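You operate a simulated robot arm through the tools that you are given. There is no shell and no other tool. Be economical: measure what you need, move in short steps, check, and stop when the job is done.

You run a simulated two-armed robot. Do the job below in one go: nothing can be reset, and whatever is moved stays where it is left.

TASK
Take the long cords carton and leave it on the shelf over the drawer of the far store cabinet. Then put the purple-banded handset on the top of the end bench away on the top of the white bench. Then put the long lens carton on the top of the tall zone bench. Then take the lobby carton and leave it on the shelf of the white bench. Then put the purple tag on the shelf under the top shelf of the far store cabinet. Then take the white label clip on the top of the tall zone bench and put it away on the top of the green bench. Then take the attic carton on the top of the tall zone bench and put it away on the lower shelf of the shelf unit. Then put the blue screwdriver on the top of the wheeled zone bench away on the top of the fitting bench. Keep to this order. Set down upright: long cords carton, long lens carton, lobby carton, white label clip, attic carton.

Only the result counts: the job must be done as asked and must still hold three seconds after the hand-in. Knocking over, shifting, dropping, spilling or breaking anything else fails it.

THE ROBOT
Two 7-joint arms with two-finger parallel grippers on one trunk, on a base that drives. Base frame: it is fixed to the floor where the robot stands at the start and does not move with it; the origin is under the middle of the robot, x ahead of it, y to its left, z up. Readings come in m, rad, newtons and seconds.
The left shoulder is at the start at [0.07, 0.134, 1.301], the right one opposite. With the tool pointing down near the work surface each hand reaches from about 0.1 to 0.3 m from the robot's upright axis, wherever it stands, measured 20 degrees to its own side. Places, roughly: attic carton [-2.5, -0.25, 1]; blue screwdriver (4x4x9 cm) [-2.7, -1.4, 0.8]; lobby carton [1.75, 3.75, 0.75]; long lens carton [-2.5, 0.25, 0.5]; lower shelf of the shelf unit [3, -2, 0.5]; purple tag [1.75, 2.5, 0.75]; purple-banded handset (22x6x7 cm) [-1.2, 0.3, 0.8]; shelf of the white bench [1.6, 3.1, 0.2]; shelf over the drawer of the far store cabinet [0.6, -0.1, 1]; shelf under the top shelf of the far store cabinet [0.6, -0.1, 1.2]; top of the fitting bench [-2.4, -7.8, 0.8]; top of the green bench [1.1, -7.7, 0.8]; top of the tall zone bench [-2.7, 0.4, 1]; top of the white bench [1.6, 3.1, 0.8]; white label clip [-2.5, 1, 1]. Payload 1.57 kg a hand.
The TCP of each hand is the grasp point between the finger pads, 0.03 m short of the fingertips. In the tool frame z runs along the fingers and y along their closing line. The gripper opens to 0.08 m. The fingers are 0.017 m wide and 0.012 m thick; the gripper's body (0.04 by 0.082 m) begins 0.08 m behind the TCP.
Orientation is that of the tool frame in the base frame, as [roll, pitch, yaw] about the fixed x, y, z axes, in that order (R = Rz(yaw) Ry(pitch) Rx(roll)). With the fingers straight down and closing along the base's y, the tool's x points along the base's -x, its y along +y and its z along -z.

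THE INTERFACE
- The arms move only by the tool drive_tool. It takes "left_series", "right_series" or both (then of equal length, played together; a hand with none holds still); each is a list of rows, each an object of numbers (a shift or turn left out is 0, a gripper value left out holds the last): "dx", "dy", "dz": the shift along the base's x, y, z in units of 40 mm (1.0 is 40 mm); "ax", "ay", "az": the turn, a rotation vector about the base's x, y, z in units of 5 degrees (1.0 is 5 degrees); "fingers": the closure, from 0 (fully open) to 1 (shut). In form: [{"dx": .., "dy": .., "dz": .., "ax": .., "ay": .., "az": .., "fingers": ..}, ...]. A call has 1 to 12 rows; each row shifts and turns the commanded pose from where the row before left it. A call with a number of a shift or a turn outside -1 to 1 is refused whole. A row lasts 0.2 s, in which the tool goes at most 0.05 m and 0.15 rad; a call with a longer step from one row to the next is refused whole, and so is a gripper value outside its range. Where a pose cannot be reached the arm comes as near as it can. A force on the tool above 40 N (or 10 N above the force at the start of the call, whichever is more), or a blocked arm, ends the call early, and 0.2 s more pass. Each finger travels about 0.153 m/s and halts on what it meets, pressing with about 33 N; the grip force reading is that of the motor and also rises with nothing between the fingers. The clock runs only during rows and for 0.2 s after the last one: add rows that do not move to give the fingers time. It gives the time, the measured TCP pose, the force on the tool (base axes), the opening and the grip force at its end, in the units of the frame above (readings bear some noise), with the torque about the TCP (base axes, N m) and any sound that the robot's microphone picked up, and new pictures: "pictures" is both (left out), scene, wrist or none (wrist: the cameras of the hands that moved).
- Cameras (640 x 400 px; columns grow to the right, rows downward): "scene" is now at [0.1341, -0.0082, 1.5229]; the picture's right is [-0.10, -0.99, 0.00], its down [-0.62, 0.06, -0.78] and it looks along [0.78, -0.08, -0.62] (base axes); focal length 214 px, centre (320, 200). "left" rides on the left gripper at [0.072, 0.007, -0.122] in its tool frame; the picture's right is [-0.09, 1.00, 0.00], its down [-0.84, -0.08, -0.54] and it looks along [-0.54, -0.05, 0.84] (tool axes); focal length 238 px, centre (320, 200). "right" rides on the right gripper at [0.072, -0.007, -0.122] in its tool frame; the picture's right is [0.09, 1.00, 0.00], its down [-0.84, 0.08, -0.54] and it looks along [-0.54, 0.05, 0.84] (tool axes); focal length 238 px, centre (320, 200). There is no depth. A picture from a camera that has moved, and an enlarged one, comes with that camera's place and axes in the base frame and with its lens.
- slide_trunk(by): slides the trunk up (or, below 0, down) by that many m; the arms and the scene camera ride with it, the base frame stays. It gives what a move gives, with no picture.
- roll_base(legs): drives the robot by 1 to 6 legs, each [ahead, left, turn to the left] in m, m and rad, along the robot's own axes; the way and the turn of a leg run together, so that a leg with both is an arc; at most 1.5 m and 3.142 rad a leg. The arms and the cameras ride along, it lands a little off, and it stops where it bumps. It gives what a move gives, and a new picture of the scene camera.
- aim_head(pan, tilt): turns the head with the scene camera to pan (to the left, within 1.501 rad either way) and tilt (down, from -0.506 to 1.204), counted from straight ahead of the robot. It gives what a move gives, and a new picture of the scene camera.
- enlarge(camera, box): a new picture of the part [left, top, right, bottom] of that camera's present view, enlarged. It takes no simulated time.
- sign_off(): hands the job in; it is judged then, once.

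Go step by step. Nothing tells you exact positions but the pictures and the camera data: compare them with the known pose of the tool, close in by small moves and look again before you grip or let go. The budget is 483 turns and 360 pictures, counting those below and the enlarged ones. Unless the task says otherwise, let go and move clear before handing in, and close with one line.

The tools are called after "Call:" by a JSON object that holds its "fn" and its "kwargs". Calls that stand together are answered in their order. drive_tool: Moves the arms, as the interface text tells. Its arguments: {"type":"object","properties":{"left_series":{"type":"array","items":{"type":"object","properties":{"dx":{"type":"number"},"dy":{"type":"number"},"dz":{"type":"number"},"ax":{"type":"number"},"ay":{"type":"number"},"az":{"type":"number"},"fingers":{"type":"number"}}}},"right_series":{"type":"array","items":{"type":"object","properties":{"dx":{"type":"number"},"dy":{"type":"number"},"dz":{"type":"number"},"ax":{"type":"number"},"ay":{"type":"number"},"az":{"type":"number"},"fingers":{"type":"number"}}}},"pictures":{"type":"string","enum":["both","scene","wrist","none"]}},"required":[]} The other tools are called the same way: slide_trunk (by) slides the trunk up or down; roll_base (legs) drives the base; aim_head (pan, tilt) turns the head that bears the scene camera; enlarge (camera, box) takes an enlarged picture of a part of a camera's view; sign_off () hands the job in.

At the start:

```text
time_s: 0.0
left_position: [0.324, 0.0647, 1.4194]
left_tcp_rot: [-3.14, 0.0, -3.141]
left_contact_force: [0.5, 0.2, -0.5]
left_ft_torque: [0.04, -0.02, -0.03]
left_grip_width: 0.0801
left_grasp_force: 0.1
right_position: [0.3692, -0.2588, 1.4454]
right_tcp_rot: [3.141, 0.001, 3.141]
right_contact_force: [0.0, 0.3, 0.3]
right_ft_torque: [0.03, 0.0, 0.02]
right_grip_width: 0.0799
right_grasp_force: 0.0
trunk travel left (down, up): [-0.875, 0.065]
robot x, y, heading: [-0.0008, 0.0008, 0.001]
head pan, tilt: [-0.101, 0.674]
```

scene: 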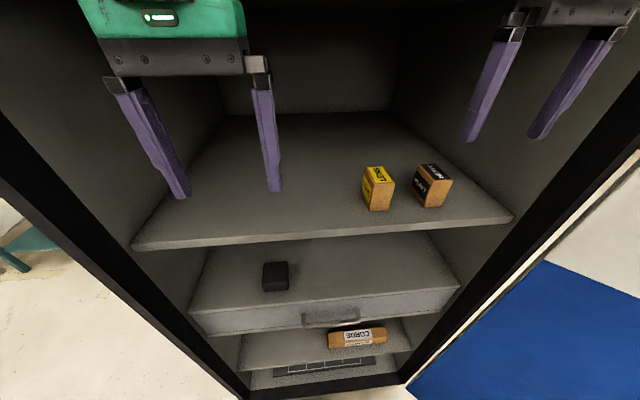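
right: 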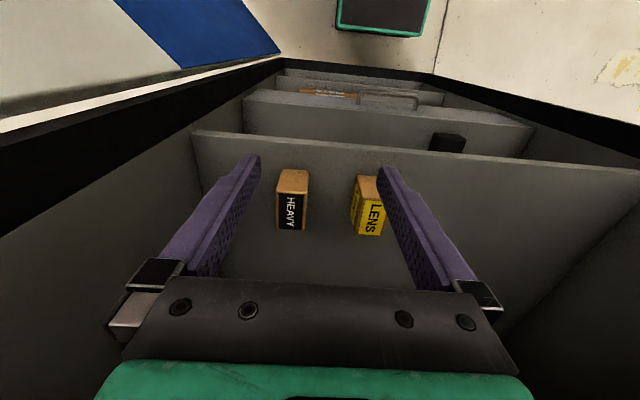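
left: 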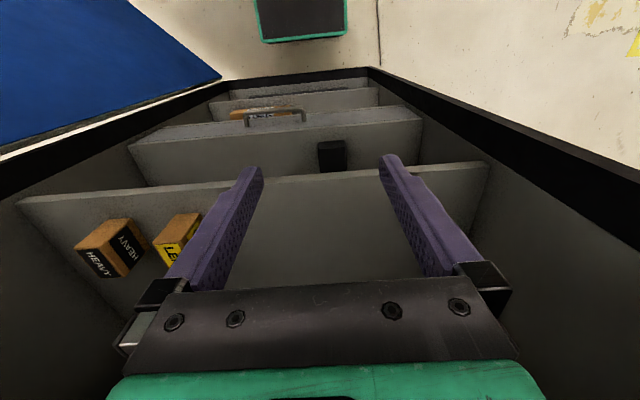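

I see the cabinet ahead, with a long "CORDS" carton on a shelf below the drawer. I'll enlarge to measure it.

Call:
{"fn": "enlarge", "kwargs": {"camera": "scene", "box": [180, 220, 480, 400]}}

Call:
{"fn": "aim_head", "kwargs": {"pan": 0, "tilt": 1.1}}

```text
2.13 times, centred on (330, 310) of scene
camera zoom: at [0.1341, -0.0082, 1.5229], right [-0.1, -0.99, 0.0], down [-0.62, 0.06, -0.78], along [0.78, -0.08, -0.62], focal length 458 px, centre (299, -35)
```

zoom: 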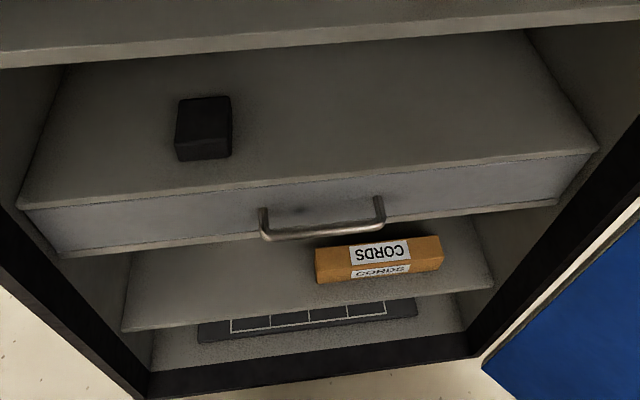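

```text
time_s: 0.9
left_position: [0.3242, 0.0653, 1.4201]
left_tcp_rot: [-3.139, 0.001, -3.139]
left_contact_force: [-1.1, 0.6, -0.2]
left_ft_torque: [0.0, 0.02, 0.0]
left_grip_width: 0.08
left_grasp_force: 0.0
right_position: [0.3687, -0.2587, 1.4464]
right_tcp_rot: [-3.141, 0.0, -3.14]
right_contact_force: [-0.1, -1.1, -0.5]
right_ft_torque: [0.04, 0.0, -0.02]
right_grip_width: 0.0803
right_grasp_force: 0.1
trunk travel left (down, up): [-0.875, 0.065]
robot x, y, heading: [0.0005, 0.0018, -0.001]
head pan, tilt: [0.0, 1.1]
camera scene: at [0.1118, 0.0004, 1.4906], right [0.0, -1.0, 0.0], down [-0.89, 0.0, -0.45], along [0.45, 0.0, -0.89], focal length 214 px, centre (320, 200)
```

scene: 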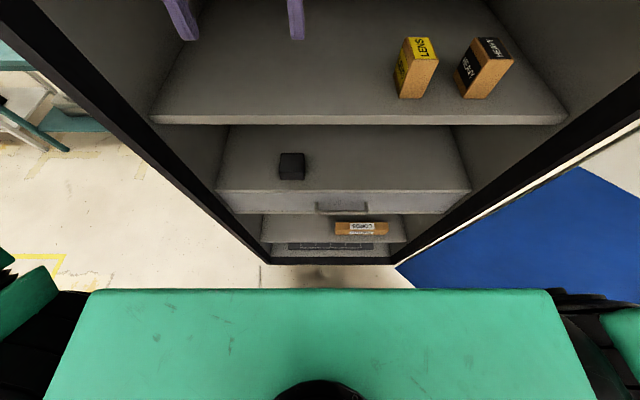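

The cabinet front seems to be around x≈0.4. I back away so that the arms are clear before lowering the trunk.

Call:
{"fn": "roll_base", "kwargs": {"legs": [[-0.45, 0, 0]]}}

Call:
{"fn": "aim_head", "kwargs": {"pan": 0, "tilt": 0.6}}

```text
time_s: 3.3
left_position: [-0.0792, 0.0711, 1.4199]
left_tcp_rot: [3.141, -0.001, -3.118]
left_contact_force: [0.0, -0.3, -0.1]
left_ft_torque: [0.04, -0.04, 0.01]
left_grip_width: 0.08
left_grasp_force: 0.0
right_position: [-0.0271, -0.251, 1.4468]
right_tcp_rot: [3.139, -0.001, -3.125]
right_contact_force: [-0.5, 0.8, 0.5]
right_ft_torque: [0.04, -0.02, 0.01]
right_grip_width: 0.0801
right_grasp_force: 0.1
trunk travel left (down, up): [-0.875, 0.065]
robot x, y, heading: [-0.4022, 0.0025, 0.022]
head pan, tilt: [0.0, 1.1]
stopped in leg 1: the robot was blocked; the commanded pose is now the measured one
camera scene: at [-0.289, 0.0016, 1.4906], right [0.02, -1.0, 0.0], down [-0.89, -0.02, -0.45], along [0.45, 0.01, -0.89], focal length 214 px, centre (320, 200)
```

scene: 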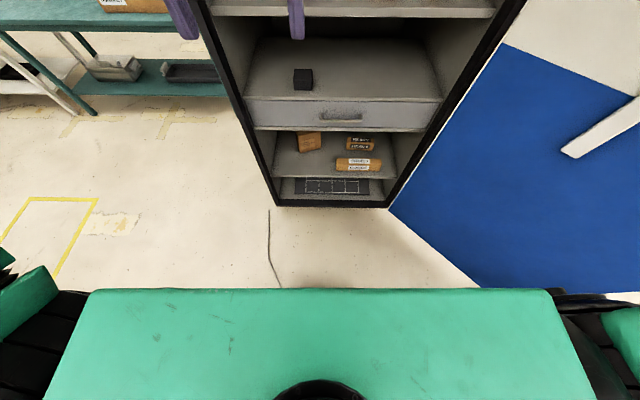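

```text
time_s: 4.3
left_position: [-0.08, 0.0721, 1.4198]
left_tcp_rot: [-3.14, 0.003, -3.119]
left_contact_force: [0.3, 0.0, -0.5]
left_ft_torque: [0.01, -0.04, -0.02]
left_grip_width: 0.08
left_grasp_force: 0.0
right_position: [-0.0306, -0.2487, 1.4462]
right_tcp_rot: [-3.14, 0.001, -3.122]
right_contact_force: [0.1, -0.1, -0.3]
right_ft_torque: [0.03, -0.02, 0.0]
right_grip_width: 0.0799
right_grasp_force: 0.1
trunk travel left (down, up): [-0.875, 0.065]
robot x, y, heading: [-0.3991, 0.0012, 0.025]
head pan, tilt: [0.0, 0.6]
camera scene: at [-0.2659, 0.0047, 1.5293], right [0.02, -1.0, 0.0], down [-0.56, -0.01, -0.83], along [0.82, 0.02, -0.56], focal length 214 px, centre (320, 200)
```

scene: 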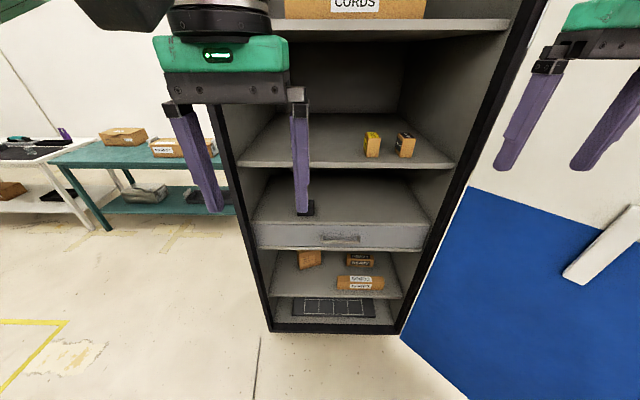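

The robot bumped something behind it; I'll look around and also enlarge the shelves, since another "CORDS" carton sits on the cabinet's top shelf.

Call:
{"fn": "enlarge", "kwargs": {"camera": "scene", "box": [230, 220, 450, 340]}}

Call:
{"fn": "aim_head", "kwargs": {"pan": 0, "tilt": 0.1}}

Call:
{"fn": "aim_head", "kwargs": {"pan": 1.5, "tilt": 0.5}}

Call:
{"fn": "aim_head", "kwargs": {"pan": -1.5, "tilt": 0.5}}

```text
2.91 times, centred on (340, 280) of scene
camera zoom: at [-0.2659, 0.0047, 1.5293], right [0.02, -1.0, 0.0], down [-0.56, -0.01, -0.83], along [0.82, 0.02, -0.56], focal length 624 px, centre (262, -33)
```

zoom: 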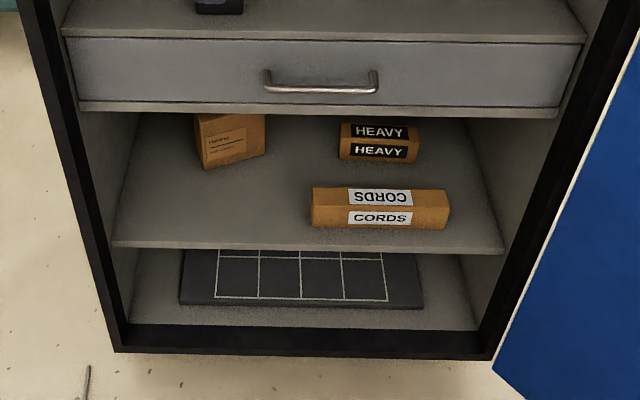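

```text
time_s: 5.2
left_position: [-0.0777, 0.072, 1.4195]
left_tcp_rot: [-3.14, 0.0, -3.119]
left_contact_force: [0.4, -1.2, -0.2]
left_ft_torque: [0.03, -0.04, 0.03]
left_grip_width: 0.0802
left_grasp_force: 0.1
right_position: [-0.0259, -0.251, 1.4463]
right_tcp_rot: [-3.141, 0.0, -3.123]
right_contact_force: [0.2, -0.6, -0.1]
right_ft_torque: [-0.02, 0.0, -0.03]
right_grip_width: 0.0801
right_grasp_force: 0.1
trunk travel left (down, up): [-0.875, 0.065]
robot x, y, heading: [-0.4012, 0.0039, 0.022]
head pan, tilt: [0.0, 0.099]
camera scene: at [-0.2599, 0.0043, 1.5752], right [0.02, -1.0, 0.0], down [-0.1, 0.0, -0.99], along [0.99, 0.02, -0.1], focal length 214 px, centre (320, 200)
```

scene: 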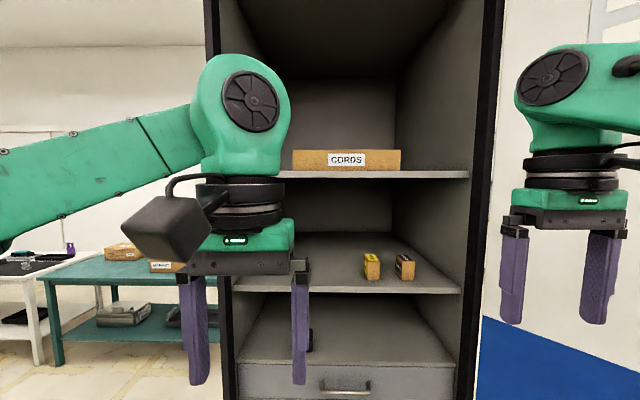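

```text
time_s: 6.8
left_position: [-0.0792, 0.072, 1.4205]
left_tcp_rot: [-3.14, 0.0, -3.119]
left_contact_force: [0.6, -0.7, 0.5]
left_ft_torque: [-0.01, 0.02, 0.0]
left_grip_width: 0.0802
left_grasp_force: 0.0
right_position: [-0.0281, -0.2505, 1.4467]
right_tcp_rot: [-3.141, 0.0, -3.122]
right_contact_force: [0.3, 0.0, -1.2]
right_ft_torque: [-0.02, -0.02, 0.01]
right_grip_width: 0.0802
right_grasp_force: 0.1
trunk travel left (down, up): [-0.875, 0.065]
robot x, y, heading: [-0.4001, 0.0019, 0.023]
head pan, tilt: [1.499, 0.499]
camera scene: at [-0.3478, 0.0933, 1.5383], right [1.0, -0.05, 0.0], down [-0.03, -0.48, -0.88], along [0.05, 0.88, -0.48], focal length 214 px, centre (320, 200)
```

scene: 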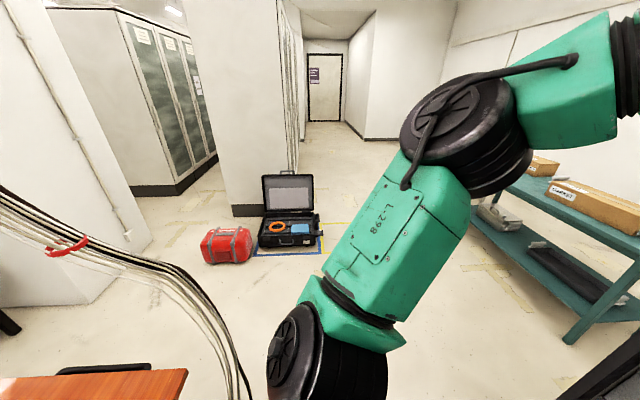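

```text
time_s: 9.4
left_position: [-0.0783, 0.073, 1.4196]
left_tcp_rot: [3.142, -0.001, -3.12]
left_contact_force: [0.1, 0.3, -0.9]
left_ft_torque: [0.01, 0.0, -0.03]
left_grip_width: 0.08
left_grasp_force: 0.0
right_position: [-0.0283, -0.2501, 1.4459]
right_tcp_rot: [3.142, 0.002, -3.123]
right_contact_force: [-0.4, -0.3, -0.9]
right_ft_torque: [0.01, 0.03, 0.01]
right_grip_width: 0.0799
right_grasp_force: 0.0
trunk travel left (down, up): [-0.875, 0.065]
robot x, y, heading: [-0.4015, -0.0003, 0.02]
head pan, tilt: [-1.499, 0.499]
camera scene: at [-0.3442, -0.0881, 1.5383], right [-1.0, -0.09, 0.0], down [-0.04, 0.48, -0.88], along [0.08, -0.87, -0.48], focal length 214 px, centre (320, 200)
```

scene: 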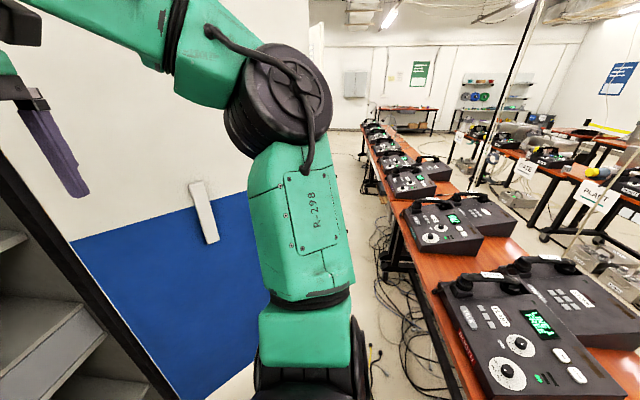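

Behind is the long orange bench edge (x≈-0.72), so space is tight. Now I compare the CORDS cartons and the others on the teal bench.

Call:
{"fn": "slide_trunk", "kwargs": {"by": 0.065}}

Call:
{"fn": "aim_head", "kwargs": {"pan": 0.3, "tilt": 0.1}}

Call:
{"fn": "enlarge", "kwargs": {"camera": "scene", "box": [330, 90, 530, 210]}}

Call:
{"fn": "aim_head", "kwargs": {"pan": 1.0, "tilt": 0.3}}

```text
time_s: 10.4
left_position: [-0.0788, 0.0725, 1.4852]
left_tcp_rot: [-3.139, 0.0, -3.12]
left_contact_force: [0.1, -0.5, -0.5]
left_ft_torque: [-0.04, 0.04, 0.01]
left_grip_width: 0.08
left_grasp_force: 0.0
right_position: [-0.0274, -0.25, 1.5108]
right_tcp_rot: [3.141, 0.0, -3.121]
right_contact_force: [0.2, -0.5, -0.2]
right_ft_torque: [-0.03, -0.02, 0.0]
right_grip_width: 0.0802
right_grasp_force: 0.1
trunk travel left (down, up): [-0.94, 0.0]
robot x, y, heading: [-0.4028, 0.003, 0.015]
head pan, tilt: [-1.499, 0.499]
```

```text
time_s: 12.2
left_position: [-0.0786, 0.0727, 1.4841]
left_tcp_rot: [-3.14, -0.001, -3.117]
left_contact_force: [0.2, 0.3, -0.2]
left_ft_torque: [0.02, 0.02, -0.01]
left_grip_width: 0.0802
left_grasp_force: 0.2
right_position: [-0.0291, -0.2492, 1.5112]
right_tcp_rot: [-3.142, 0.0, -3.123]
right_contact_force: [0.5, 0.4, -0.6]
right_ft_torque: [-0.01, 0.01, -0.01]
right_grip_width: 0.0798
right_grasp_force: 0.0
trunk travel left (down, up): [-0.94, 0.0]
robot x, y, heading: [-0.4017, -0.0, 0.02]
head pan, tilt: [0.3, 0.099]
camera scene: at [-0.2652, 0.0314, 1.6403], right [0.31, -0.95, 0.0], down [-0.09, -0.03, -0.99], along [0.94, 0.31, -0.1], focal length 214 px, centre (320, 200)
```

scene: 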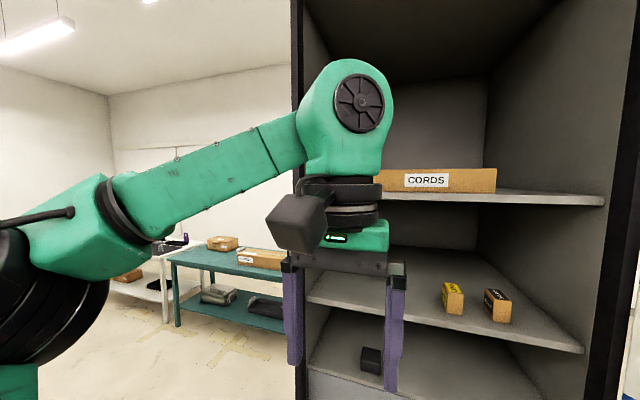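

```text
3.20 times, centred on (430, 150) of scene
camera zoom: at [-0.2652, 0.0314, 1.6403], right [0.31, -0.95, 0.0], down [-0.09, -0.03, -0.99], along [0.94, 0.31, -0.1], focal length 686 px, centre (-32, 360)
```

zoom: 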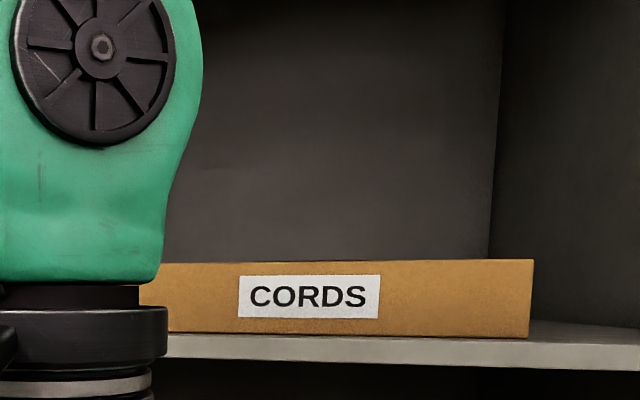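

```text
time_s: 13.3
left_position: [-0.0782, 0.0726, 1.4848]
left_tcp_rot: [-3.139, 0.0, -3.12]
left_contact_force: [-0.4, 0.4, -0.1]
left_ft_torque: [0.02, 0.02, 0.01]
left_grip_width: 0.0804
left_grasp_force: 0.1
right_position: [-0.0288, -0.2503, 1.5117]
right_tcp_rot: [3.141, 0.001, -3.122]
right_contact_force: [-0.1, 0.0, -0.4]
right_ft_torque: [0.03, -0.01, 0.01]
right_grip_width: 0.0799
right_grasp_force: 0.1
trunk travel left (down, up): [-0.94, 0.0]
robot x, y, heading: [-0.3941, 0.0026, 0.021]
head pan, tilt: [1.0, 0.3]
camera scene: at [-0.3037, 0.0819, 1.6217], right [0.85, -0.52, 0.0], down [-0.15, -0.25, -0.96], along [0.5, 0.81, -0.3], focal length 214 px, centre (320, 200)
```

scene: 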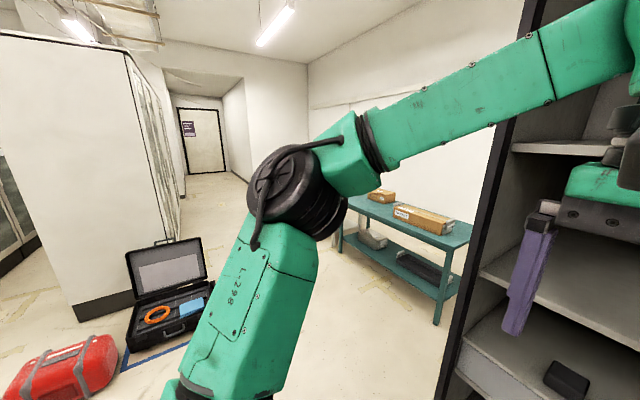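

I need to see the upper carton's depth, so I raise the left hand to look at it from above.

Call:
{"fn": "drive_tool", "kwargs": {"left_series": [{"dz": 1}, {"dz": 1}, {"dz": 1}, {"dz": 1}, {"dz": 1}, {"dz": 1}, {"dz": 1}, {"dz": 1}], "pictures": "wrist"}}

```text
time_s: 15.1
left_position: [-0.0704, 0.0708, 1.5433]
left_tcp_rot: [-3.141, 0.0, -3.118]
left_contact_force: [-0.4, -0.3, -0.2]
left_ft_torque: [-0.01, -0.02, 0.02]
left_grip_width: 0.0799
left_grasp_force: 0.0
left hand out of reach, approached as far as the arm can: row 2, 3, 4, 5, 6, 7, 8
right_position: [-0.0284, -0.2506, 1.51]
right_tcp_rot: [-3.141, 0.001, -3.123]
right_contact_force: [0.1, 0.8, 0.4]
right_ft_torque: [0.01, -0.01, -0.02]
right_grip_width: 0.08
right_grasp_force: 0.0
trunk travel left (down, up): [-0.94, 0.0]
robot x, y, heading: [-0.4014, 0.0016, 0.024]
head pan, tilt: [1.0, 0.3]
camera left: at [-0.1413, 0.0757, 1.6652], right [0.07, 1.0, 0.0], down [0.84, -0.06, 0.54], along [0.54, -0.04, -0.84], focal length 238 px, centre (320, 200)
```

left: 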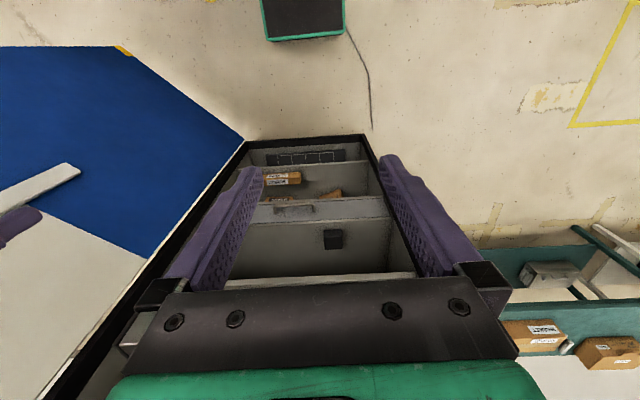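

With the tool down the hand can't get near the top shelf, and that carton is big; the lower 28 cm CORDS carton is the long graspable one. I move forward slightly, lower the trunk and test the wrist rotation in free space.

Call:
{"fn": "roll_base", "kwargs": {"legs": [[0.12, 0, -0.02]]}}

Call:
{"fn": "slide_trunk", "kwargs": {"by": -0.65}}

Call:
{"fn": "drive_tool", "kwargs": {"left_series": [{"az": 1}, {"az": 1}, {"az": 1}, {"az": 1}, {"az": 1}, {"az": 1}, {"az": 1}, {"az": 1}, {"az": 1}, {"az": 1}, {"az": 1}, {"az": 1}], "pictures": "none"}}

Call:
{"fn": "drive_tool", "kwargs": {"left_series": [{"az": 1}, {"az": 1}, {"az": 1}, {"az": 1}, {"az": 1}, {"az": 1}, {"ax": -1}, {"ax": -1}, {"ax": -1}, {"ax": -1}, {"ax": -1}, {"ax": -1}], "pictures": "none"}}

Call:
{"fn": "aim_head", "kwargs": {"pan": 0.1, "tilt": 0.6}}

```text
time_s: 16.4
left_position: [0.0409, 0.0661, 1.5462]
left_tcp_rot: [-3.141, 0.006, -3.141]
left_contact_force: [-0.9, 0.2, -0.4]
left_ft_torque: [0.02, -0.07, 0.02]
left_grip_width: 0.08
left_grasp_force: 0.0
right_position: [0.0763, -0.2568, 1.5129]
right_tcp_rot: [-3.142, 0.008, 3.141]
right_contact_force: [-1.0, 0.7, 0.1]
right_ft_torque: [-0.01, -0.04, -0.01]
right_grip_width: 0.0802
right_grasp_force: 0.0
trunk travel left (down, up): [-0.94, 0.0]
robot x, y, heading: [-0.2854, 0.0016, -0.002]
head pan, tilt: [1.0, 0.3]
camera scene: at [-0.193, 0.0816, 1.6223], right [0.84, -0.54, 0.01], down [-0.15, -0.25, -0.96], along [0.52, 0.8, -0.29], focal length 214 px, centre (320, 200)
```

scene: 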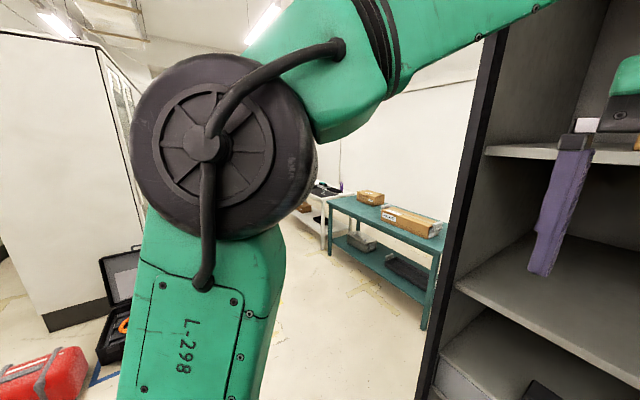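

```text
refused: -0.65 is not a number from -0.4 to 0.4
```

```text
time_s: 18.9
left_position: [0.051, 0.0647, 1.5435]
left_tcp_rot: [-3.14, 0.002, -2.09]
left_contact_force: [-0.2, -0.5, 0.3]
left_ft_torque: [-0.02, -0.04, 0.0]
left_grip_width: 0.0799
left_grasp_force: 0.0
right_position: [0.0847, -0.2567, 1.5114]
right_tcp_rot: [-3.141, 0.001, 3.14]
right_contact_force: [-1.1, 0.2, 0.7]
right_ft_torque: [0.03, -0.01, -0.02]
right_grip_width: 0.0799
right_grasp_force: 0.0
trunk travel left (down, up): [-0.94, 0.0]
robot x, y, heading: [-0.2831, 0.0001, -0.002]
head pan, tilt: [1.0, 0.3]
```

```text
time_s: 21.6
left_position: [0.0508, 0.0657, 1.5434]
left_tcp_rot: [-3.141, -0.524, -1.567]
left_contact_force: [-0.4, -0.5, 0.0]
left_ft_torque: [-0.03, 0.02, 0.02]
left_grip_width: 0.0798
left_grasp_force: 0.1
right_position: [0.0864, -0.2557, 1.5108]
right_tcp_rot: [-3.139, -0.002, 3.14]
right_contact_force: [1.1, -1.0, 0.1]
right_ft_torque: [-0.04, -0.04, 0.01]
right_grip_width: 0.08
right_grasp_force: 0.0
trunk travel left (down, up): [-0.94, 0.0]
robot x, y, heading: [-0.2839, 0.0026, 0.0]
head pan, tilt: [1.0, 0.3]
```

```text
time_s: 22.8
left_position: [0.0498, 0.0654, 1.545]
left_tcp_rot: [-3.14, -0.524, -1.569]
left_contact_force: [0.5, 0.2, 0.3]
left_ft_torque: [-0.03, -0.01, -0.04]
left_grip_width: 0.08
left_grasp_force: 0.2
right_position: [0.0852, -0.2564, 1.5126]
right_tcp_rot: [3.142, 0.001, 3.14]
right_contact_force: [-0.4, -0.4, -0.3]
right_ft_torque: [0.01, -0.01, 0.02]
right_grip_width: 0.0803
right_grasp_force: 0.1
trunk travel left (down, up): [-0.94, 0.0]
robot x, y, heading: [-0.2828, 0.002, -0.0]
head pan, tilt: [0.099, 0.6]
camera scene: at [-0.1459, 0.0114, 1.5942], right [0.1, -0.99, 0.0], down [-0.56, -0.06, -0.83], along [0.82, 0.08, -0.56], focal length 214 px, centre (320, 200)
```

scene: 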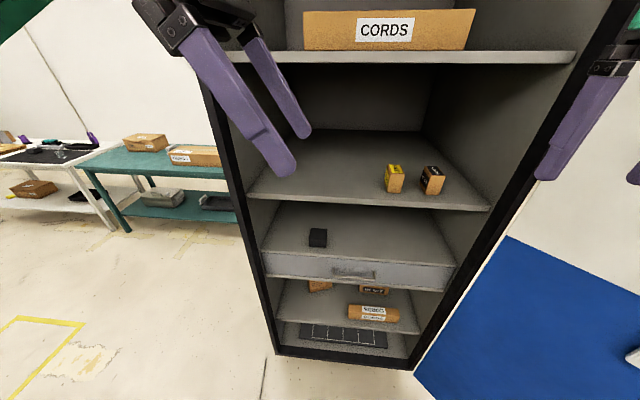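

Wrist turns fine. I test the placing orientation (further yaw of 90°) in free space.

Call:
{"fn": "drive_tool", "kwargs": {"left_series": [{"ax": -1}, {"ax": -1}, {"ax": -1}, {"ax": -1}, {"az": 1}, {"az": 1}, {"az": 1}, {"az": 1}, {"az": 1}, {"az": 1}, {"az": 1}, {"az": 1}], "pictures": "none"}}

Call:
{"fn": "drive_tool", "kwargs": {"left_series": [{"az": 1}, {"az": 1}, {"az": 1}, {"az": 1}, {"az": 1}, {"az": 1}, {"az": 1}, {"az": 1}, {"az": 1}, {"az": 1}], "pictures": "scene"}}

```text
time_s: 25.4
left_position: [0.0503, 0.0643, 1.5436]
left_tcp_rot: [-3.14, -0.871, -0.869]
left_contact_force: [0.8, -0.4, -0.8]
left_ft_torque: [0.0, 0.03, 0.01]
left_grip_width: 0.0801
left_grasp_force: 0.0
right_position: [0.0852, -0.2572, 1.5113]
right_tcp_rot: [3.141, 0.001, 3.139]
right_contact_force: [0.7, 1.0, -0.3]
right_ft_torque: [0.01, 0.0, -0.01]
right_grip_width: 0.08
right_grasp_force: 0.0
trunk travel left (down, up): [-0.94, 0.0]
robot x, y, heading: [-0.2821, -0.0002, -0.002]
head pan, tilt: [0.099, 0.6]
```

```text
time_s: 27.6
left_position: [0.0495, 0.0643, 1.543]
left_tcp_rot: [3.141, -0.872, 0.004]
left_contact_force: [-0.2, -0.9, 0.3]
left_ft_torque: [0.0, -0.05, 0.0]
left_grip_width: 0.0799
left_grasp_force: 0.1
right_position: [0.0842, -0.2575, 1.5116]
right_tcp_rot: [3.141, 0.001, 3.14]
right_contact_force: [0.4, 0.7, 1.1]
right_ft_torque: [0.01, 0.02, 0.0]
right_grip_width: 0.08
right_grasp_force: 0.1
trunk travel left (down, up): [-0.94, 0.0]
robot x, y, heading: [-0.2847, 0.0036, 0.002]
head pan, tilt: [0.099, 0.6]
camera scene: at [-0.1466, 0.0106, 1.5943], right [0.1, -1.0, 0.0], down [-0.56, -0.06, -0.83], along [0.82, 0.08, -0.56], focal length 214 px, centre (320, 200)
```

scene: 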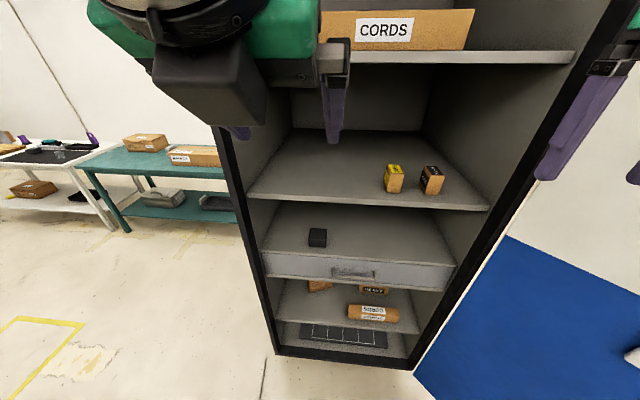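

Works. I turn back, retract the right hand, and lower the trunk in two slides.

Call:
{"fn": "drive_tool", "kwargs": {"left_series": [{"az": -1}, {"az": -1}, {"az": -1}, {"az": -1}, {"az": -1}, {"az": -1}, {"az": -1}, {"az": -1}, {"az": -1}], "right_series": [{"dx": -1}, {"dx": -1}, {"dx": -1}, {"dx": -1}, {"dx": -1}, {}, {}, {}, {}], "pictures": "none"}}

Call:
{"fn": "drive_tool", "kwargs": {"left_series": [{"az": -1}, {"az": -1}, {"az": -1}, {"az": -1}, {"az": -1}, {"az": -1}, {"az": -1}, {"az": -1}, {"az": -1}], "pictures": "none"}}

Call:
{"fn": "slide_trunk", "kwargs": {"by": -0.4}}

Call:
{"fn": "slide_trunk", "kwargs": {"by": -0.31}}

Call:
{"fn": "aim_head", "kwargs": {"pan": 0, "tilt": 0.5}}

```text
time_s: 29.6
left_position: [0.0494, 0.0653, 1.5439]
left_tcp_rot: [-3.139, -0.873, -0.785]
left_contact_force: [-0.6, 0.3, 0.3]
left_ft_torque: [-0.02, 0.01, -0.01]
left_grip_width: 0.08
left_grasp_force: 0.1
right_position: [-0.0801, -0.2776, 1.4818]
right_tcp_rot: [-3.141, 0.003, 3.14]
right_contact_force: [0.7, -0.1, -0.3]
right_ft_torque: [-0.02, 0.01, 0.0]
right_grip_width: 0.0801
right_grasp_force: 0.0
right hand out of reach, approached as far as the arm can: row 3, 4, 5
trunk travel left (down, up): [-0.94, 0.0]
robot x, y, heading: [-0.2802, 0.0019, 0.001]
head pan, tilt: [0.099, 0.6]
```

```text
time_s: 31.6
left_position: [0.0519, 0.0636, 1.5441]
left_tcp_rot: [3.14, -0.871, -1.57]
left_contact_force: [-0.2, 1.6, -0.3]
left_ft_torque: [0.0, 0.0, 0.01]
left_grip_width: 0.08
left_grasp_force: 0.0
right_position: [-0.0783, -0.2781, 1.4811]
right_tcp_rot: [3.141, 0.0, 3.141]
right_contact_force: [0.3, 0.1, 0.5]
right_ft_torque: [0.02, 0.03, 0.0]
right_grip_width: 0.0804
right_grasp_force: 0.1
trunk travel left (down, up): [-0.94, 0.0]
robot x, y, heading: [-0.2828, 0.0048, 0.001]
head pan, tilt: [0.099, 0.6]
```

```text
time_s: 35.4
left_position: [0.051, 0.0645, 1.1435]
left_tcp_rot: [-3.141, -0.872, -1.569]
left_contact_force: [0.2, 0.3, 0.7]
left_ft_torque: [0.01, 0.0, 0.01]
left_grip_width: 0.08
left_grasp_force: 0.0
right_position: [-0.0793, -0.2772, 1.081]
right_tcp_rot: [3.141, 0.002, 3.141]
right_contact_force: [-0.7, 0.3, 0.2]
right_ft_torque: [0.02, -0.05, 0.01]
right_grip_width: 0.0801
right_grasp_force: 0.1
trunk travel left (down, up): [-0.54, 0.4]
robot x, y, heading: [-0.2802, 0.0031, -0.001]
head pan, tilt: [0.099, 0.6]
```

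```text
time_s: 38.5
left_position: [0.0506, 0.0651, 0.8325]
left_tcp_rot: [3.141, -0.872, -1.569]
left_contact_force: [-0.1, 0.2, 0.5]
left_ft_torque: [0.03, -0.01, -0.04]
left_grip_width: 0.0801
left_grasp_force: 0.1
right_position: [-0.0792, -0.2781, 0.7708]
right_tcp_rot: [3.141, 0.001, 3.141]
right_contact_force: [-0.4, 0.2, -0.2]
right_ft_torque: [-0.01, -0.02, 0.0]
right_grip_width: 0.0801
right_grasp_force: 0.2
trunk travel left (down, up): [-0.23, 0.71]
robot x, y, heading: [-0.2792, 0.0039, 0.001]
head pan, tilt: [0.099, 0.6]
```

```text
time_s: 39.1
left_position: [0.0506, 0.0632, 0.8339]
left_tcp_rot: [3.141, -0.871, -1.569]
left_contact_force: [1.0, -0.2, 0.5]
left_ft_torque: [0.02, -0.01, -0.01]
left_grip_width: 0.0799
left_grasp_force: 0.1
right_position: [-0.0793, -0.2784, 0.7717]
right_tcp_rot: [-3.141, 0.002, -3.141]
right_contact_force: [-0.4, -0.6, 0.8]
right_ft_torque: [0.02, 0.01, 0.01]
right_grip_width: 0.0798
right_grasp_force: 0.0
trunk travel left (down, up): [-0.23, 0.71]
robot x, y, heading: [-0.2802, 0.0013, -0.003]
head pan, tilt: [0.0, 0.499]
camera scene: at [-0.1429, 0.0026, 0.8933], right [0.0, -1.0, 0.0], down [-0.48, 0.0, -0.88], along [0.88, 0.0, -0.48], focal length 214 px, centre (320, 200)
```

scene: 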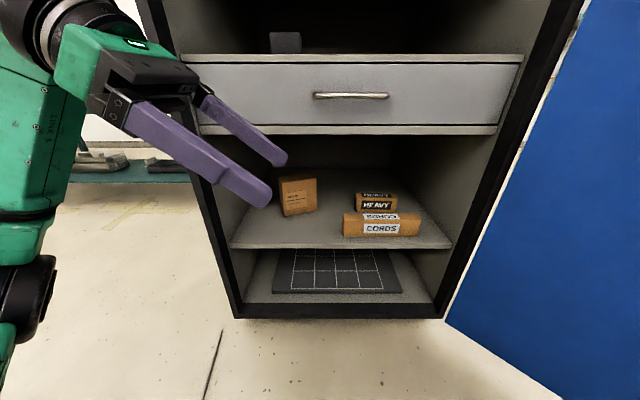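

I enlarge the lower shelf to get accurate pixel positions.

Call:
{"fn": "enlarge", "kwargs": {"camera": "scene", "box": [220, 130, 460, 260]}}

Call:
{"fn": "enlarge", "kwargs": {"camera": "left", "box": [0, 0, 640, 400]}}

```text
2.67 times, centred on (340, 195) of scene
camera zoom: at [-0.1429, 0.0026, 0.8933], right [0.0, -1.0, 0.0], down [-0.48, 0.0, -0.88], along [0.88, 0.0, -0.48], focal length 572 px, centre (267, 213)
```

zoom: 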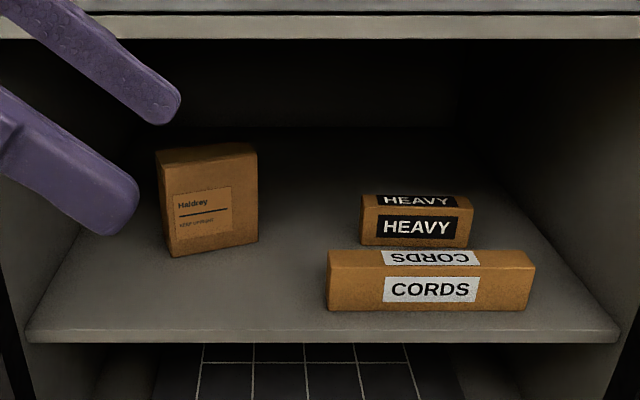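

```text
1.00 times, centred on (320, 200) of left (not enlarged: the box is as wide or as high as the picture)
camera zoom: at [0.0441, 0.1119, 0.9669], right [-1.0, 0.06, -0.07], down [0.08, 0.95, -0.29], along [0.05, -0.3, -0.95], focal length 238 px, centre (320, 200)
```

zoom: 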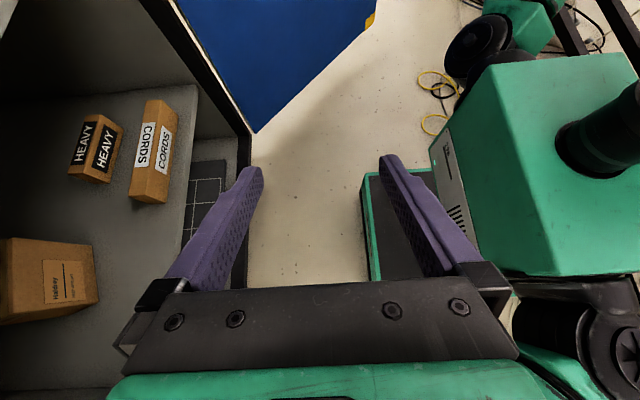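

Triangulating both cameras: carton front-bottom-left corner at about (0.464,-0.08,0.417), length ≈0.265, height 0.065, shelf front x≈0.42. I lower the tilted hand to entry height and then roll forward.

Call:
{"fn": "slide_trunk", "kwargs": {"by": -0.06}}

Call:
{"fn": "drive_tool", "kwargs": {"left_series": [{"dz": -0.87, "dy": -0.6}, {"dz": -0.87, "dy": -0.6}, {"dz": -0.87, "dy": -0.6}, {"dz": -0.87, "dy": -0.6}, {"dz": -0.87, "dy": -0.6}, {"dz": -0.87, "dy": -0.6}, {"dz": -0.87, "dy": -0.7}], "pictures": "scene"}}

```text
time_s: 40.1
left_position: [0.0508, 0.0647, 0.7743]
left_tcp_rot: [-3.142, -0.871, -1.568]
left_contact_force: [0.1, 0.3, 0.6]
left_ft_torque: [0.01, -0.01, 0.01]
left_grip_width: 0.0801
left_grasp_force: 0.1
right_position: [-0.0788, -0.2774, 0.7116]
right_tcp_rot: [3.141, 0.002, 3.14]
right_contact_force: [0.6, 0.6, 1.1]
right_ft_torque: [0.03, -0.01, -0.02]
right_grip_width: 0.0798
right_grasp_force: 0.1
trunk travel left (down, up): [-0.17, 0.77]
robot x, y, heading: [-0.2788, 0.0025, -0.002]
head pan, tilt: [0.0, 0.499]
```

```text
time_s: 41.7
left_position: [0.0511, -0.1089, 0.5287]
left_tcp_rot: [-3.14, -0.87, -1.568]
left_contact_force: [0.0, 0.2, -0.2]
left_ft_torque: [-0.01, 0.02, 0.0]
left_grip_width: 0.0799
left_grasp_force: 0.2
right_position: [-0.0786, -0.2778, 0.7116]
right_tcp_rot: [3.141, 0.002, -3.141]
right_contact_force: [0.7, 0.3, 0.0]
right_ft_torque: [-0.02, -0.02, 0.01]
right_grip_width: 0.08
right_grasp_force: 0.1
trunk travel left (down, up): [-0.17, 0.77]
robot x, y, heading: [-0.2809, 0.0045, 0.001]
head pan, tilt: [0.0, 0.499]
camera scene: at [-0.1429, 0.0025, 0.8333], right [0.0, -1.0, 0.0], down [-0.48, 0.0, -0.88], along [0.88, 0.0, -0.48], focal length 214 px, centre (320, 200)
```

scene: 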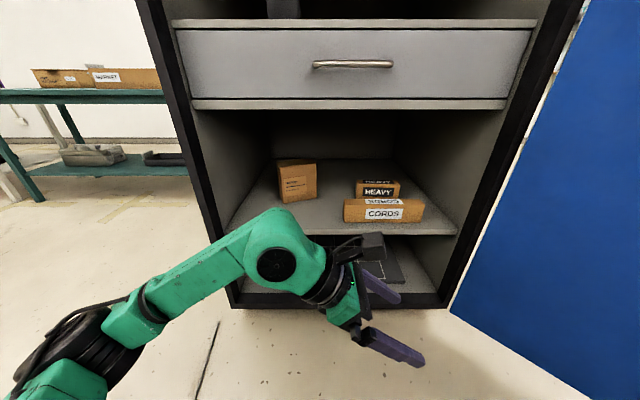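

Arm posture looks good. Drive forward toward the cabinet.

Call:
{"fn": "roll_base", "kwargs": {"legs": [[0.31, 0, 0]]}}

Call:
{"fn": "enlarge", "kwargs": {"camera": "left", "box": [0, 0, 640, 400]}}

```text
time_s: 43.8
left_position: [0.3613, -0.1089, 0.53]
left_tcp_rot: [-3.14, -0.871, -1.567]
left_contact_force: [0.3, 0.2, 0.4]
left_ft_torque: [-0.01, 0.0, 0.05]
left_grip_width: 0.08
left_grasp_force: 0.1
right_position: [0.2311, -0.2787, 0.7123]
right_tcp_rot: [-3.141, 0.002, 3.141]
right_contact_force: [0.5, -0.9, -0.6]
right_ft_torque: [-0.02, 0.01, 0.02]
right_grip_width: 0.08
right_grasp_force: 0.1
trunk travel left (down, up): [-0.17, 0.77]
robot x, y, heading: [0.026, 0.0015, -0.003]
head pan, tilt: [0.0, 0.499]
camera scene: at [0.1673, 0.0025, 0.8333], right [0.0, -1.0, 0.0], down [-0.48, 0.0, -0.88], along [0.88, 0.0, -0.48], focal length 214 px, centre (320, 200)
```

scene: 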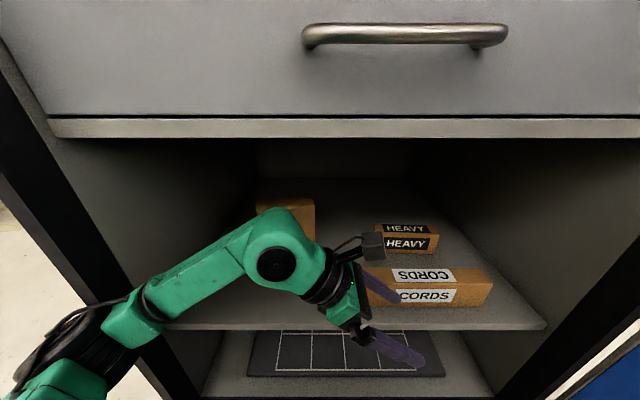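

```text
1.00 times, centred on (320, 200) of left (not enlarged: the box is as wide or as high as the picture)
camera zoom: at [0.3551, -0.0612, 0.6632], right [-1.0, 0.06, -0.07], down [0.07, 0.95, -0.29], along [0.05, -0.3, -0.95], focal length 238 px, centre (320, 200)
```

zoom: 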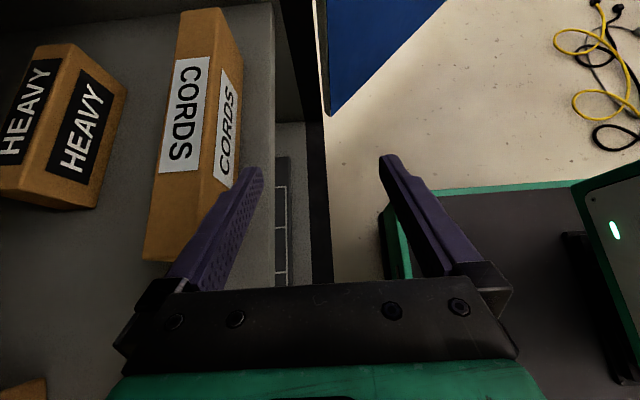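

Wrist view gives the carton at x 0.46–0.505, left end y≈-0.085. I move the open hand above it.

Call:
{"fn": "drive_tool", "kwargs": {"left_series": [{"dx": 0.76, "dy": -0.32}, {"dx": 0.76, "dy": -0.32}, {"dx": 0.76, "dy": -0.32}, {"dx": 0.76, "dy": -0.3}, {}], "pictures": "both"}}

```text
time_s: 45.0
left_position: [0.4827, -0.1586, 0.53]
left_tcp_rot: [-3.141, -0.871, -1.569]
left_contact_force: [0.2, -0.1, 0.2]
left_ft_torque: [-0.02, 0.01, -0.01]
left_grip_width: 0.0798
left_grasp_force: 0.0
right_position: [0.2313, -0.2776, 0.7117]
right_tcp_rot: [3.141, 0.003, -3.142]
right_contact_force: [0.3, 0.3, -0.1]
right_ft_torque: [0.0, -0.03, -0.03]
right_grip_width: 0.0798
right_grasp_force: 0.1
trunk travel left (down, up): [-0.17, 0.77]
robot x, y, heading: [0.0286, 0.0016, -0.001]
head pan, tilt: [0.0, 0.499]
camera scene: at [0.1672, 0.0025, 0.8333], right [0.0, -1.0, 0.0], down [-0.48, 0.0, -0.88], along [0.88, 0.0, -0.48], focal length 214 px, centre (320, 200)
camera left: at [0.477, -0.1112, 0.6635], right [-1.0, 0.06, -0.07], down [0.08, 0.95, -0.29], along [0.05, -0.3, -0.95], focal length 238 px, centre (320, 200)
```

scene: 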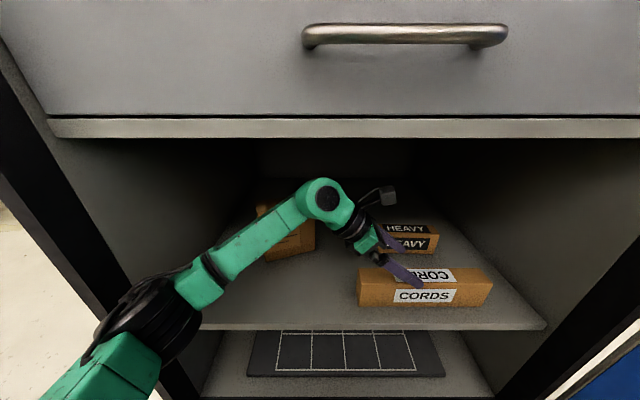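
left: 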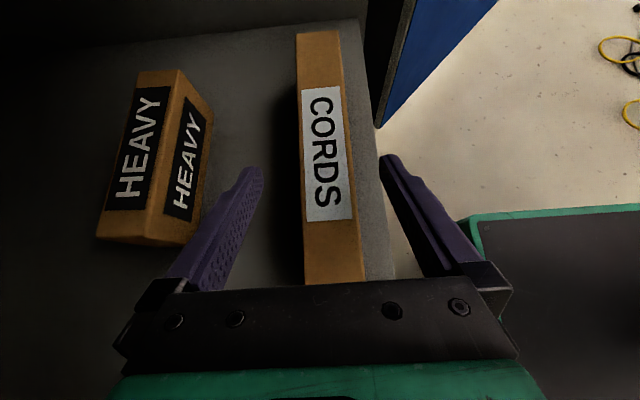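

Centred above the carton; lowering with small steps.

Call:
{"fn": "drive_tool", "kwargs": {"left_series": [{"dz": -0.6}, {"dz": -0.6}, {"dz": -0.6}, {}], "pictures": "both"}}

```text
time_s: 46.0
left_position: [0.4829, -0.1596, 0.4609]
left_tcp_rot: [-3.136, -0.875, -1.57]
left_contact_force: [1.4, 4.0, 12.2]
left_ft_torque: [0.77, 0.23, -0.17]
left_grip_width: 0.08
left_grasp_force: 0.0
right_position: [0.2307, -0.2777, 0.7116]
right_tcp_rot: [-3.14, 0.004, 3.141]
right_contact_force: [0.0, 0.5, 0.4]
right_ft_torque: [0.0, -0.03, 0.02]
right_grip_width: 0.0798
right_grasp_force: 0.0
trunk travel left (down, up): [-0.17, 0.77]
robot x, y, heading: [0.0276, 0.0041, 0.002]
head pan, tilt: [0.0, 0.499]
camera scene: at [0.1662, 0.0031, 0.8337], right [0.0, -1.0, 0.0], down [-0.48, 0.0, -0.88], along [0.88, 0.0, -0.48], focal length 214 px, centre (320, 200)
camera left: at [0.4762, -0.1109, 0.5936], right [-1.0, 0.06, -0.07], down [0.07, 0.95, -0.29], along [0.05, -0.3, -0.95], focal length 238 px, centre (320, 200)
```

scene: 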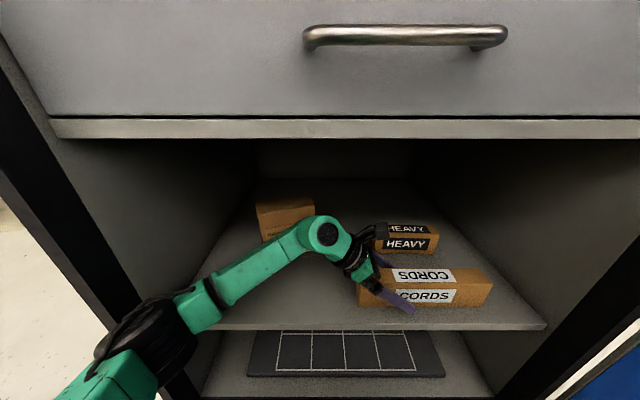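
left: 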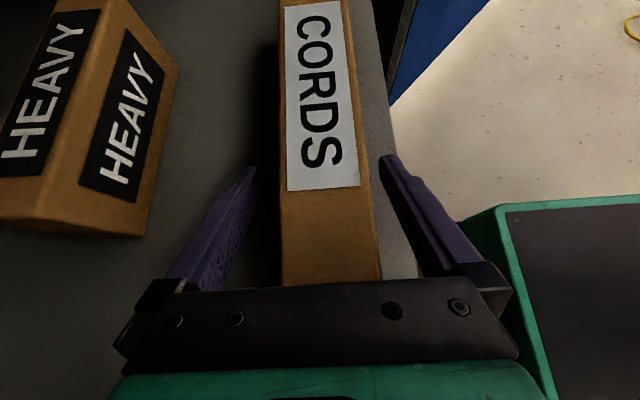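

The palm just touches the carton's top (torque agrees). I raise a touch and close.

Call:
{"fn": "drive_tool", "kwargs": {"left_series": [{"dz": 0.2}, {"fingers": 1}, {"fingers": 1}, {"fingers": 1}, {"fingers": 1}], "pictures": "wrist"}}

```text
time_s: 47.2
left_position: [0.4833, -0.158, 0.4667]
left_tcp_rot: [3.14, -0.87, -1.567]
left_contact_force: [1.0, -0.1, 0.2]
left_ft_torque: [0.16, -0.01, -0.02]
left_grip_width: 0.0442
left_grasp_force: 33.2
right_position: [0.2315, -0.2772, 0.7107]
right_tcp_rot: [-3.141, 0.001, -3.141]
right_contact_force: [1.0, -1.5, 0.4]
right_ft_torque: [0.0, 0.02, 0.01]
right_grip_width: 0.0799
right_grasp_force: 0.2
trunk travel left (down, up): [-0.17, 0.77]
robot x, y, heading: [0.0258, 0.0005, 0.003]
head pan, tilt: [0.0, 0.499]
camera left: at [0.4769, -0.1114, 0.5991], right [-1.0, 0.06, -0.07], down [0.07, 0.95, -0.29], along [0.05, -0.29, -0.95], focal length 238 px, centre (320, 200)
```

left: 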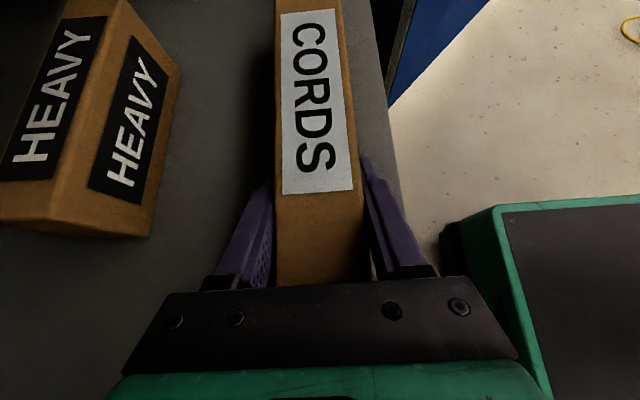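

Gripped (44 mm wide). Lift and check for slip.

Call:
{"fn": "drive_tool", "kwargs": {"left_series": [{"dz": 0.4}, {"dz": 0.5}, {"dz": 0.6}, {}], "pictures": "scene"}}

```text
time_s: 48.2
left_position: [0.4844, -0.1593, 0.5263]
left_tcp_rot: [3.14, -0.868, -1.567]
left_contact_force: [-0.5, 0.8, -2.7]
left_ft_torque: [0.16, -0.03, -0.02]
left_grip_width: 0.0439
left_grasp_force: 33.0
right_position: [0.2323, -0.2787, 0.7116]
right_tcp_rot: [-3.141, 0.004, 3.141]
right_contact_force: [-0.4, 0.3, -0.1]
right_ft_torque: [-0.01, 0.03, -0.01]
right_grip_width: 0.08
right_grasp_force: 0.0
trunk travel left (down, up): [-0.17, 0.77]
robot x, y, heading: [0.025, 0.0008, 0.004]
head pan, tilt: [0.0, 0.499]
camera scene: at [0.1675, 0.0024, 0.8332], right [0.0, -1.0, 0.0], down [-0.48, 0.0, -0.88], along [0.88, 0.0, -0.48], focal length 214 px, centre (320, 200)
```

scene: 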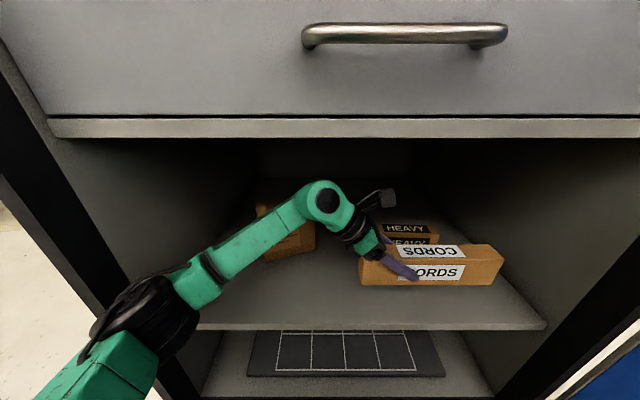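

Held well, about 0.3 kg. Back straight out, then yaw the carton forward and raise the trunk.

Call:
{"fn": "roll_base", "kwargs": {"legs": [[-0.33, 0, 0]]}}

Call:
{"fn": "slide_trunk", "kwargs": {"by": 0.4}}

Call:
{"fn": "drive_tool", "kwargs": {"left_series": [{"az": 1}, {"az": 1}, {"az": 1}, {"az": 1}, {"az": 1}, {"az": 1}, {"az": 1}, {"az": 1}, {"az": 1}], "pictures": "none"}}

Call:
{"fn": "drive_tool", "kwargs": {"left_series": [{"az": 1}, {"az": 1}, {"az": 1}, {"az": 1}, {"az": 1}, {"az": 1}, {"az": 1}, {"az": 1}, {"az": 1}], "pictures": "scene"}}

```text
time_s: 50.4
left_position: [0.1545, -0.1588, 0.5242]
left_tcp_rot: [-3.141, -0.871, -1.567]
left_contact_force: [0.3, 0.2, -3.2]
left_ft_torque: [0.2, 0.0, 0.02]
left_grip_width: 0.0436
left_grasp_force: 32.5
right_position: [-0.0969, -0.2778, 0.7107]
right_tcp_rot: [-3.142, 0.002, 3.141]
right_contact_force: [-0.5, -0.4, -0.9]
right_ft_torque: [0.0, 0.01, -0.02]
right_grip_width: 0.08
right_grasp_force: 0.1
trunk travel left (down, up): [-0.17, 0.77]
robot x, y, heading: [-0.301, 0.0015, -0.004]
head pan, tilt: [0.0, 0.499]
camera scene: at [-0.1616, 0.0024, 0.8333], right [0.0, -1.0, 0.0], down [-0.48, 0.0, -0.88], along [0.88, 0.0, -0.48], focal length 214 px, centre (320, 200)
```

scene: 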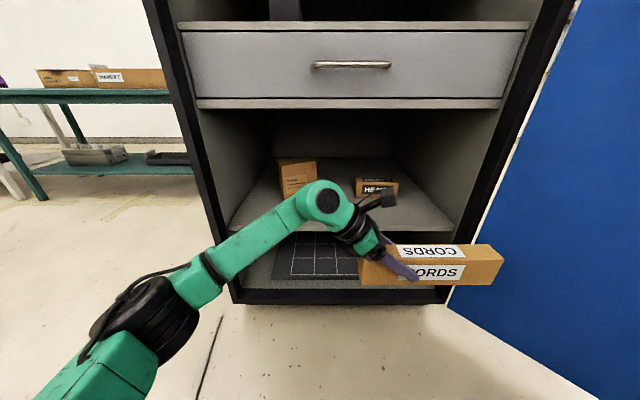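

```text
time_s: 54.2
left_position: [0.1547, -0.1592, 0.9249]
left_tcp_rot: [3.141, -0.87, -1.565]
left_contact_force: [0.3, -0.7, -3.7]
left_ft_torque: [0.18, 0.0, -0.01]
left_grip_width: 0.0435
left_grasp_force: 33.1
right_position: [-0.097, -0.277, 1.1108]
right_tcp_rot: [-3.141, 0.0, 3.14]
right_contact_force: [-0.8, 0.5, 0.0]
right_ft_torque: [0.01, -0.01, 0.03]
right_grip_width: 0.0801
right_grasp_force: 0.1
trunk travel left (down, up): [-0.57, 0.37]
robot x, y, heading: [-0.3008, 0.0035, 0.001]
head pan, tilt: [0.0, 0.499]
```

```text
time_s: 56.2
left_position: [0.1544, -0.1586, 0.9258]
left_tcp_rot: [-3.141, -0.869, -0.779]
left_contact_force: [-0.4, -0.9, -4.0]
left_ft_torque: [0.1, 0.13, 0.0]
left_grip_width: 0.0439
left_grasp_force: 32.7
right_position: [-0.098, -0.2782, 1.1097]
right_tcp_rot: [-3.139, 0.002, 3.141]
right_contact_force: [0.4, 0.2, 0.0]
right_ft_torque: [0.01, -0.03, -0.02]
right_grip_width: 0.0799
right_grasp_force: 0.0
trunk travel left (down, up): [-0.57, 0.37]
robot x, y, heading: [-0.3029, 0.0012, 0.0]
head pan, tilt: [0.0, 0.499]
```

```text
time_s: 58.2
left_position: [0.155, -0.1573, 0.9256]
left_tcp_rot: [-3.137, -0.871, 0.002]
left_contact_force: [-0.8, -0.6, -3.5]
left_ft_torque: [0.0, 0.19, -0.02]
left_grip_width: 0.0438
left_grasp_force: 33.1
right_position: [-0.0964, -0.2782, 1.1117]
right_tcp_rot: [-3.141, 0.002, 3.141]
right_contact_force: [0.3, 0.0, -0.1]
right_ft_torque: [0.01, 0.01, -0.01]
right_grip_width: 0.0801
right_grasp_force: 0.2
trunk travel left (down, up): [-0.57, 0.37]
robot x, y, heading: [-0.299, 0.0018, 0.0]
head pan, tilt: [0.0, 0.499]
camera scene: at [-0.1614, 0.0017, 1.2332], right [0.0, -1.0, 0.0], down [-0.48, 0.0, -0.88], along [0.88, 0.0, -0.48], focal length 214 px, centre (320, 200)
```

scene: 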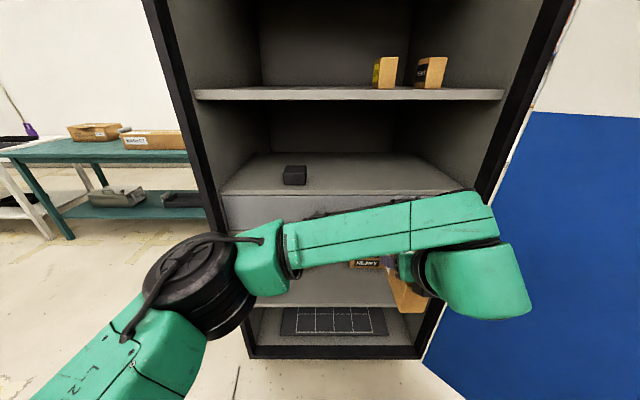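

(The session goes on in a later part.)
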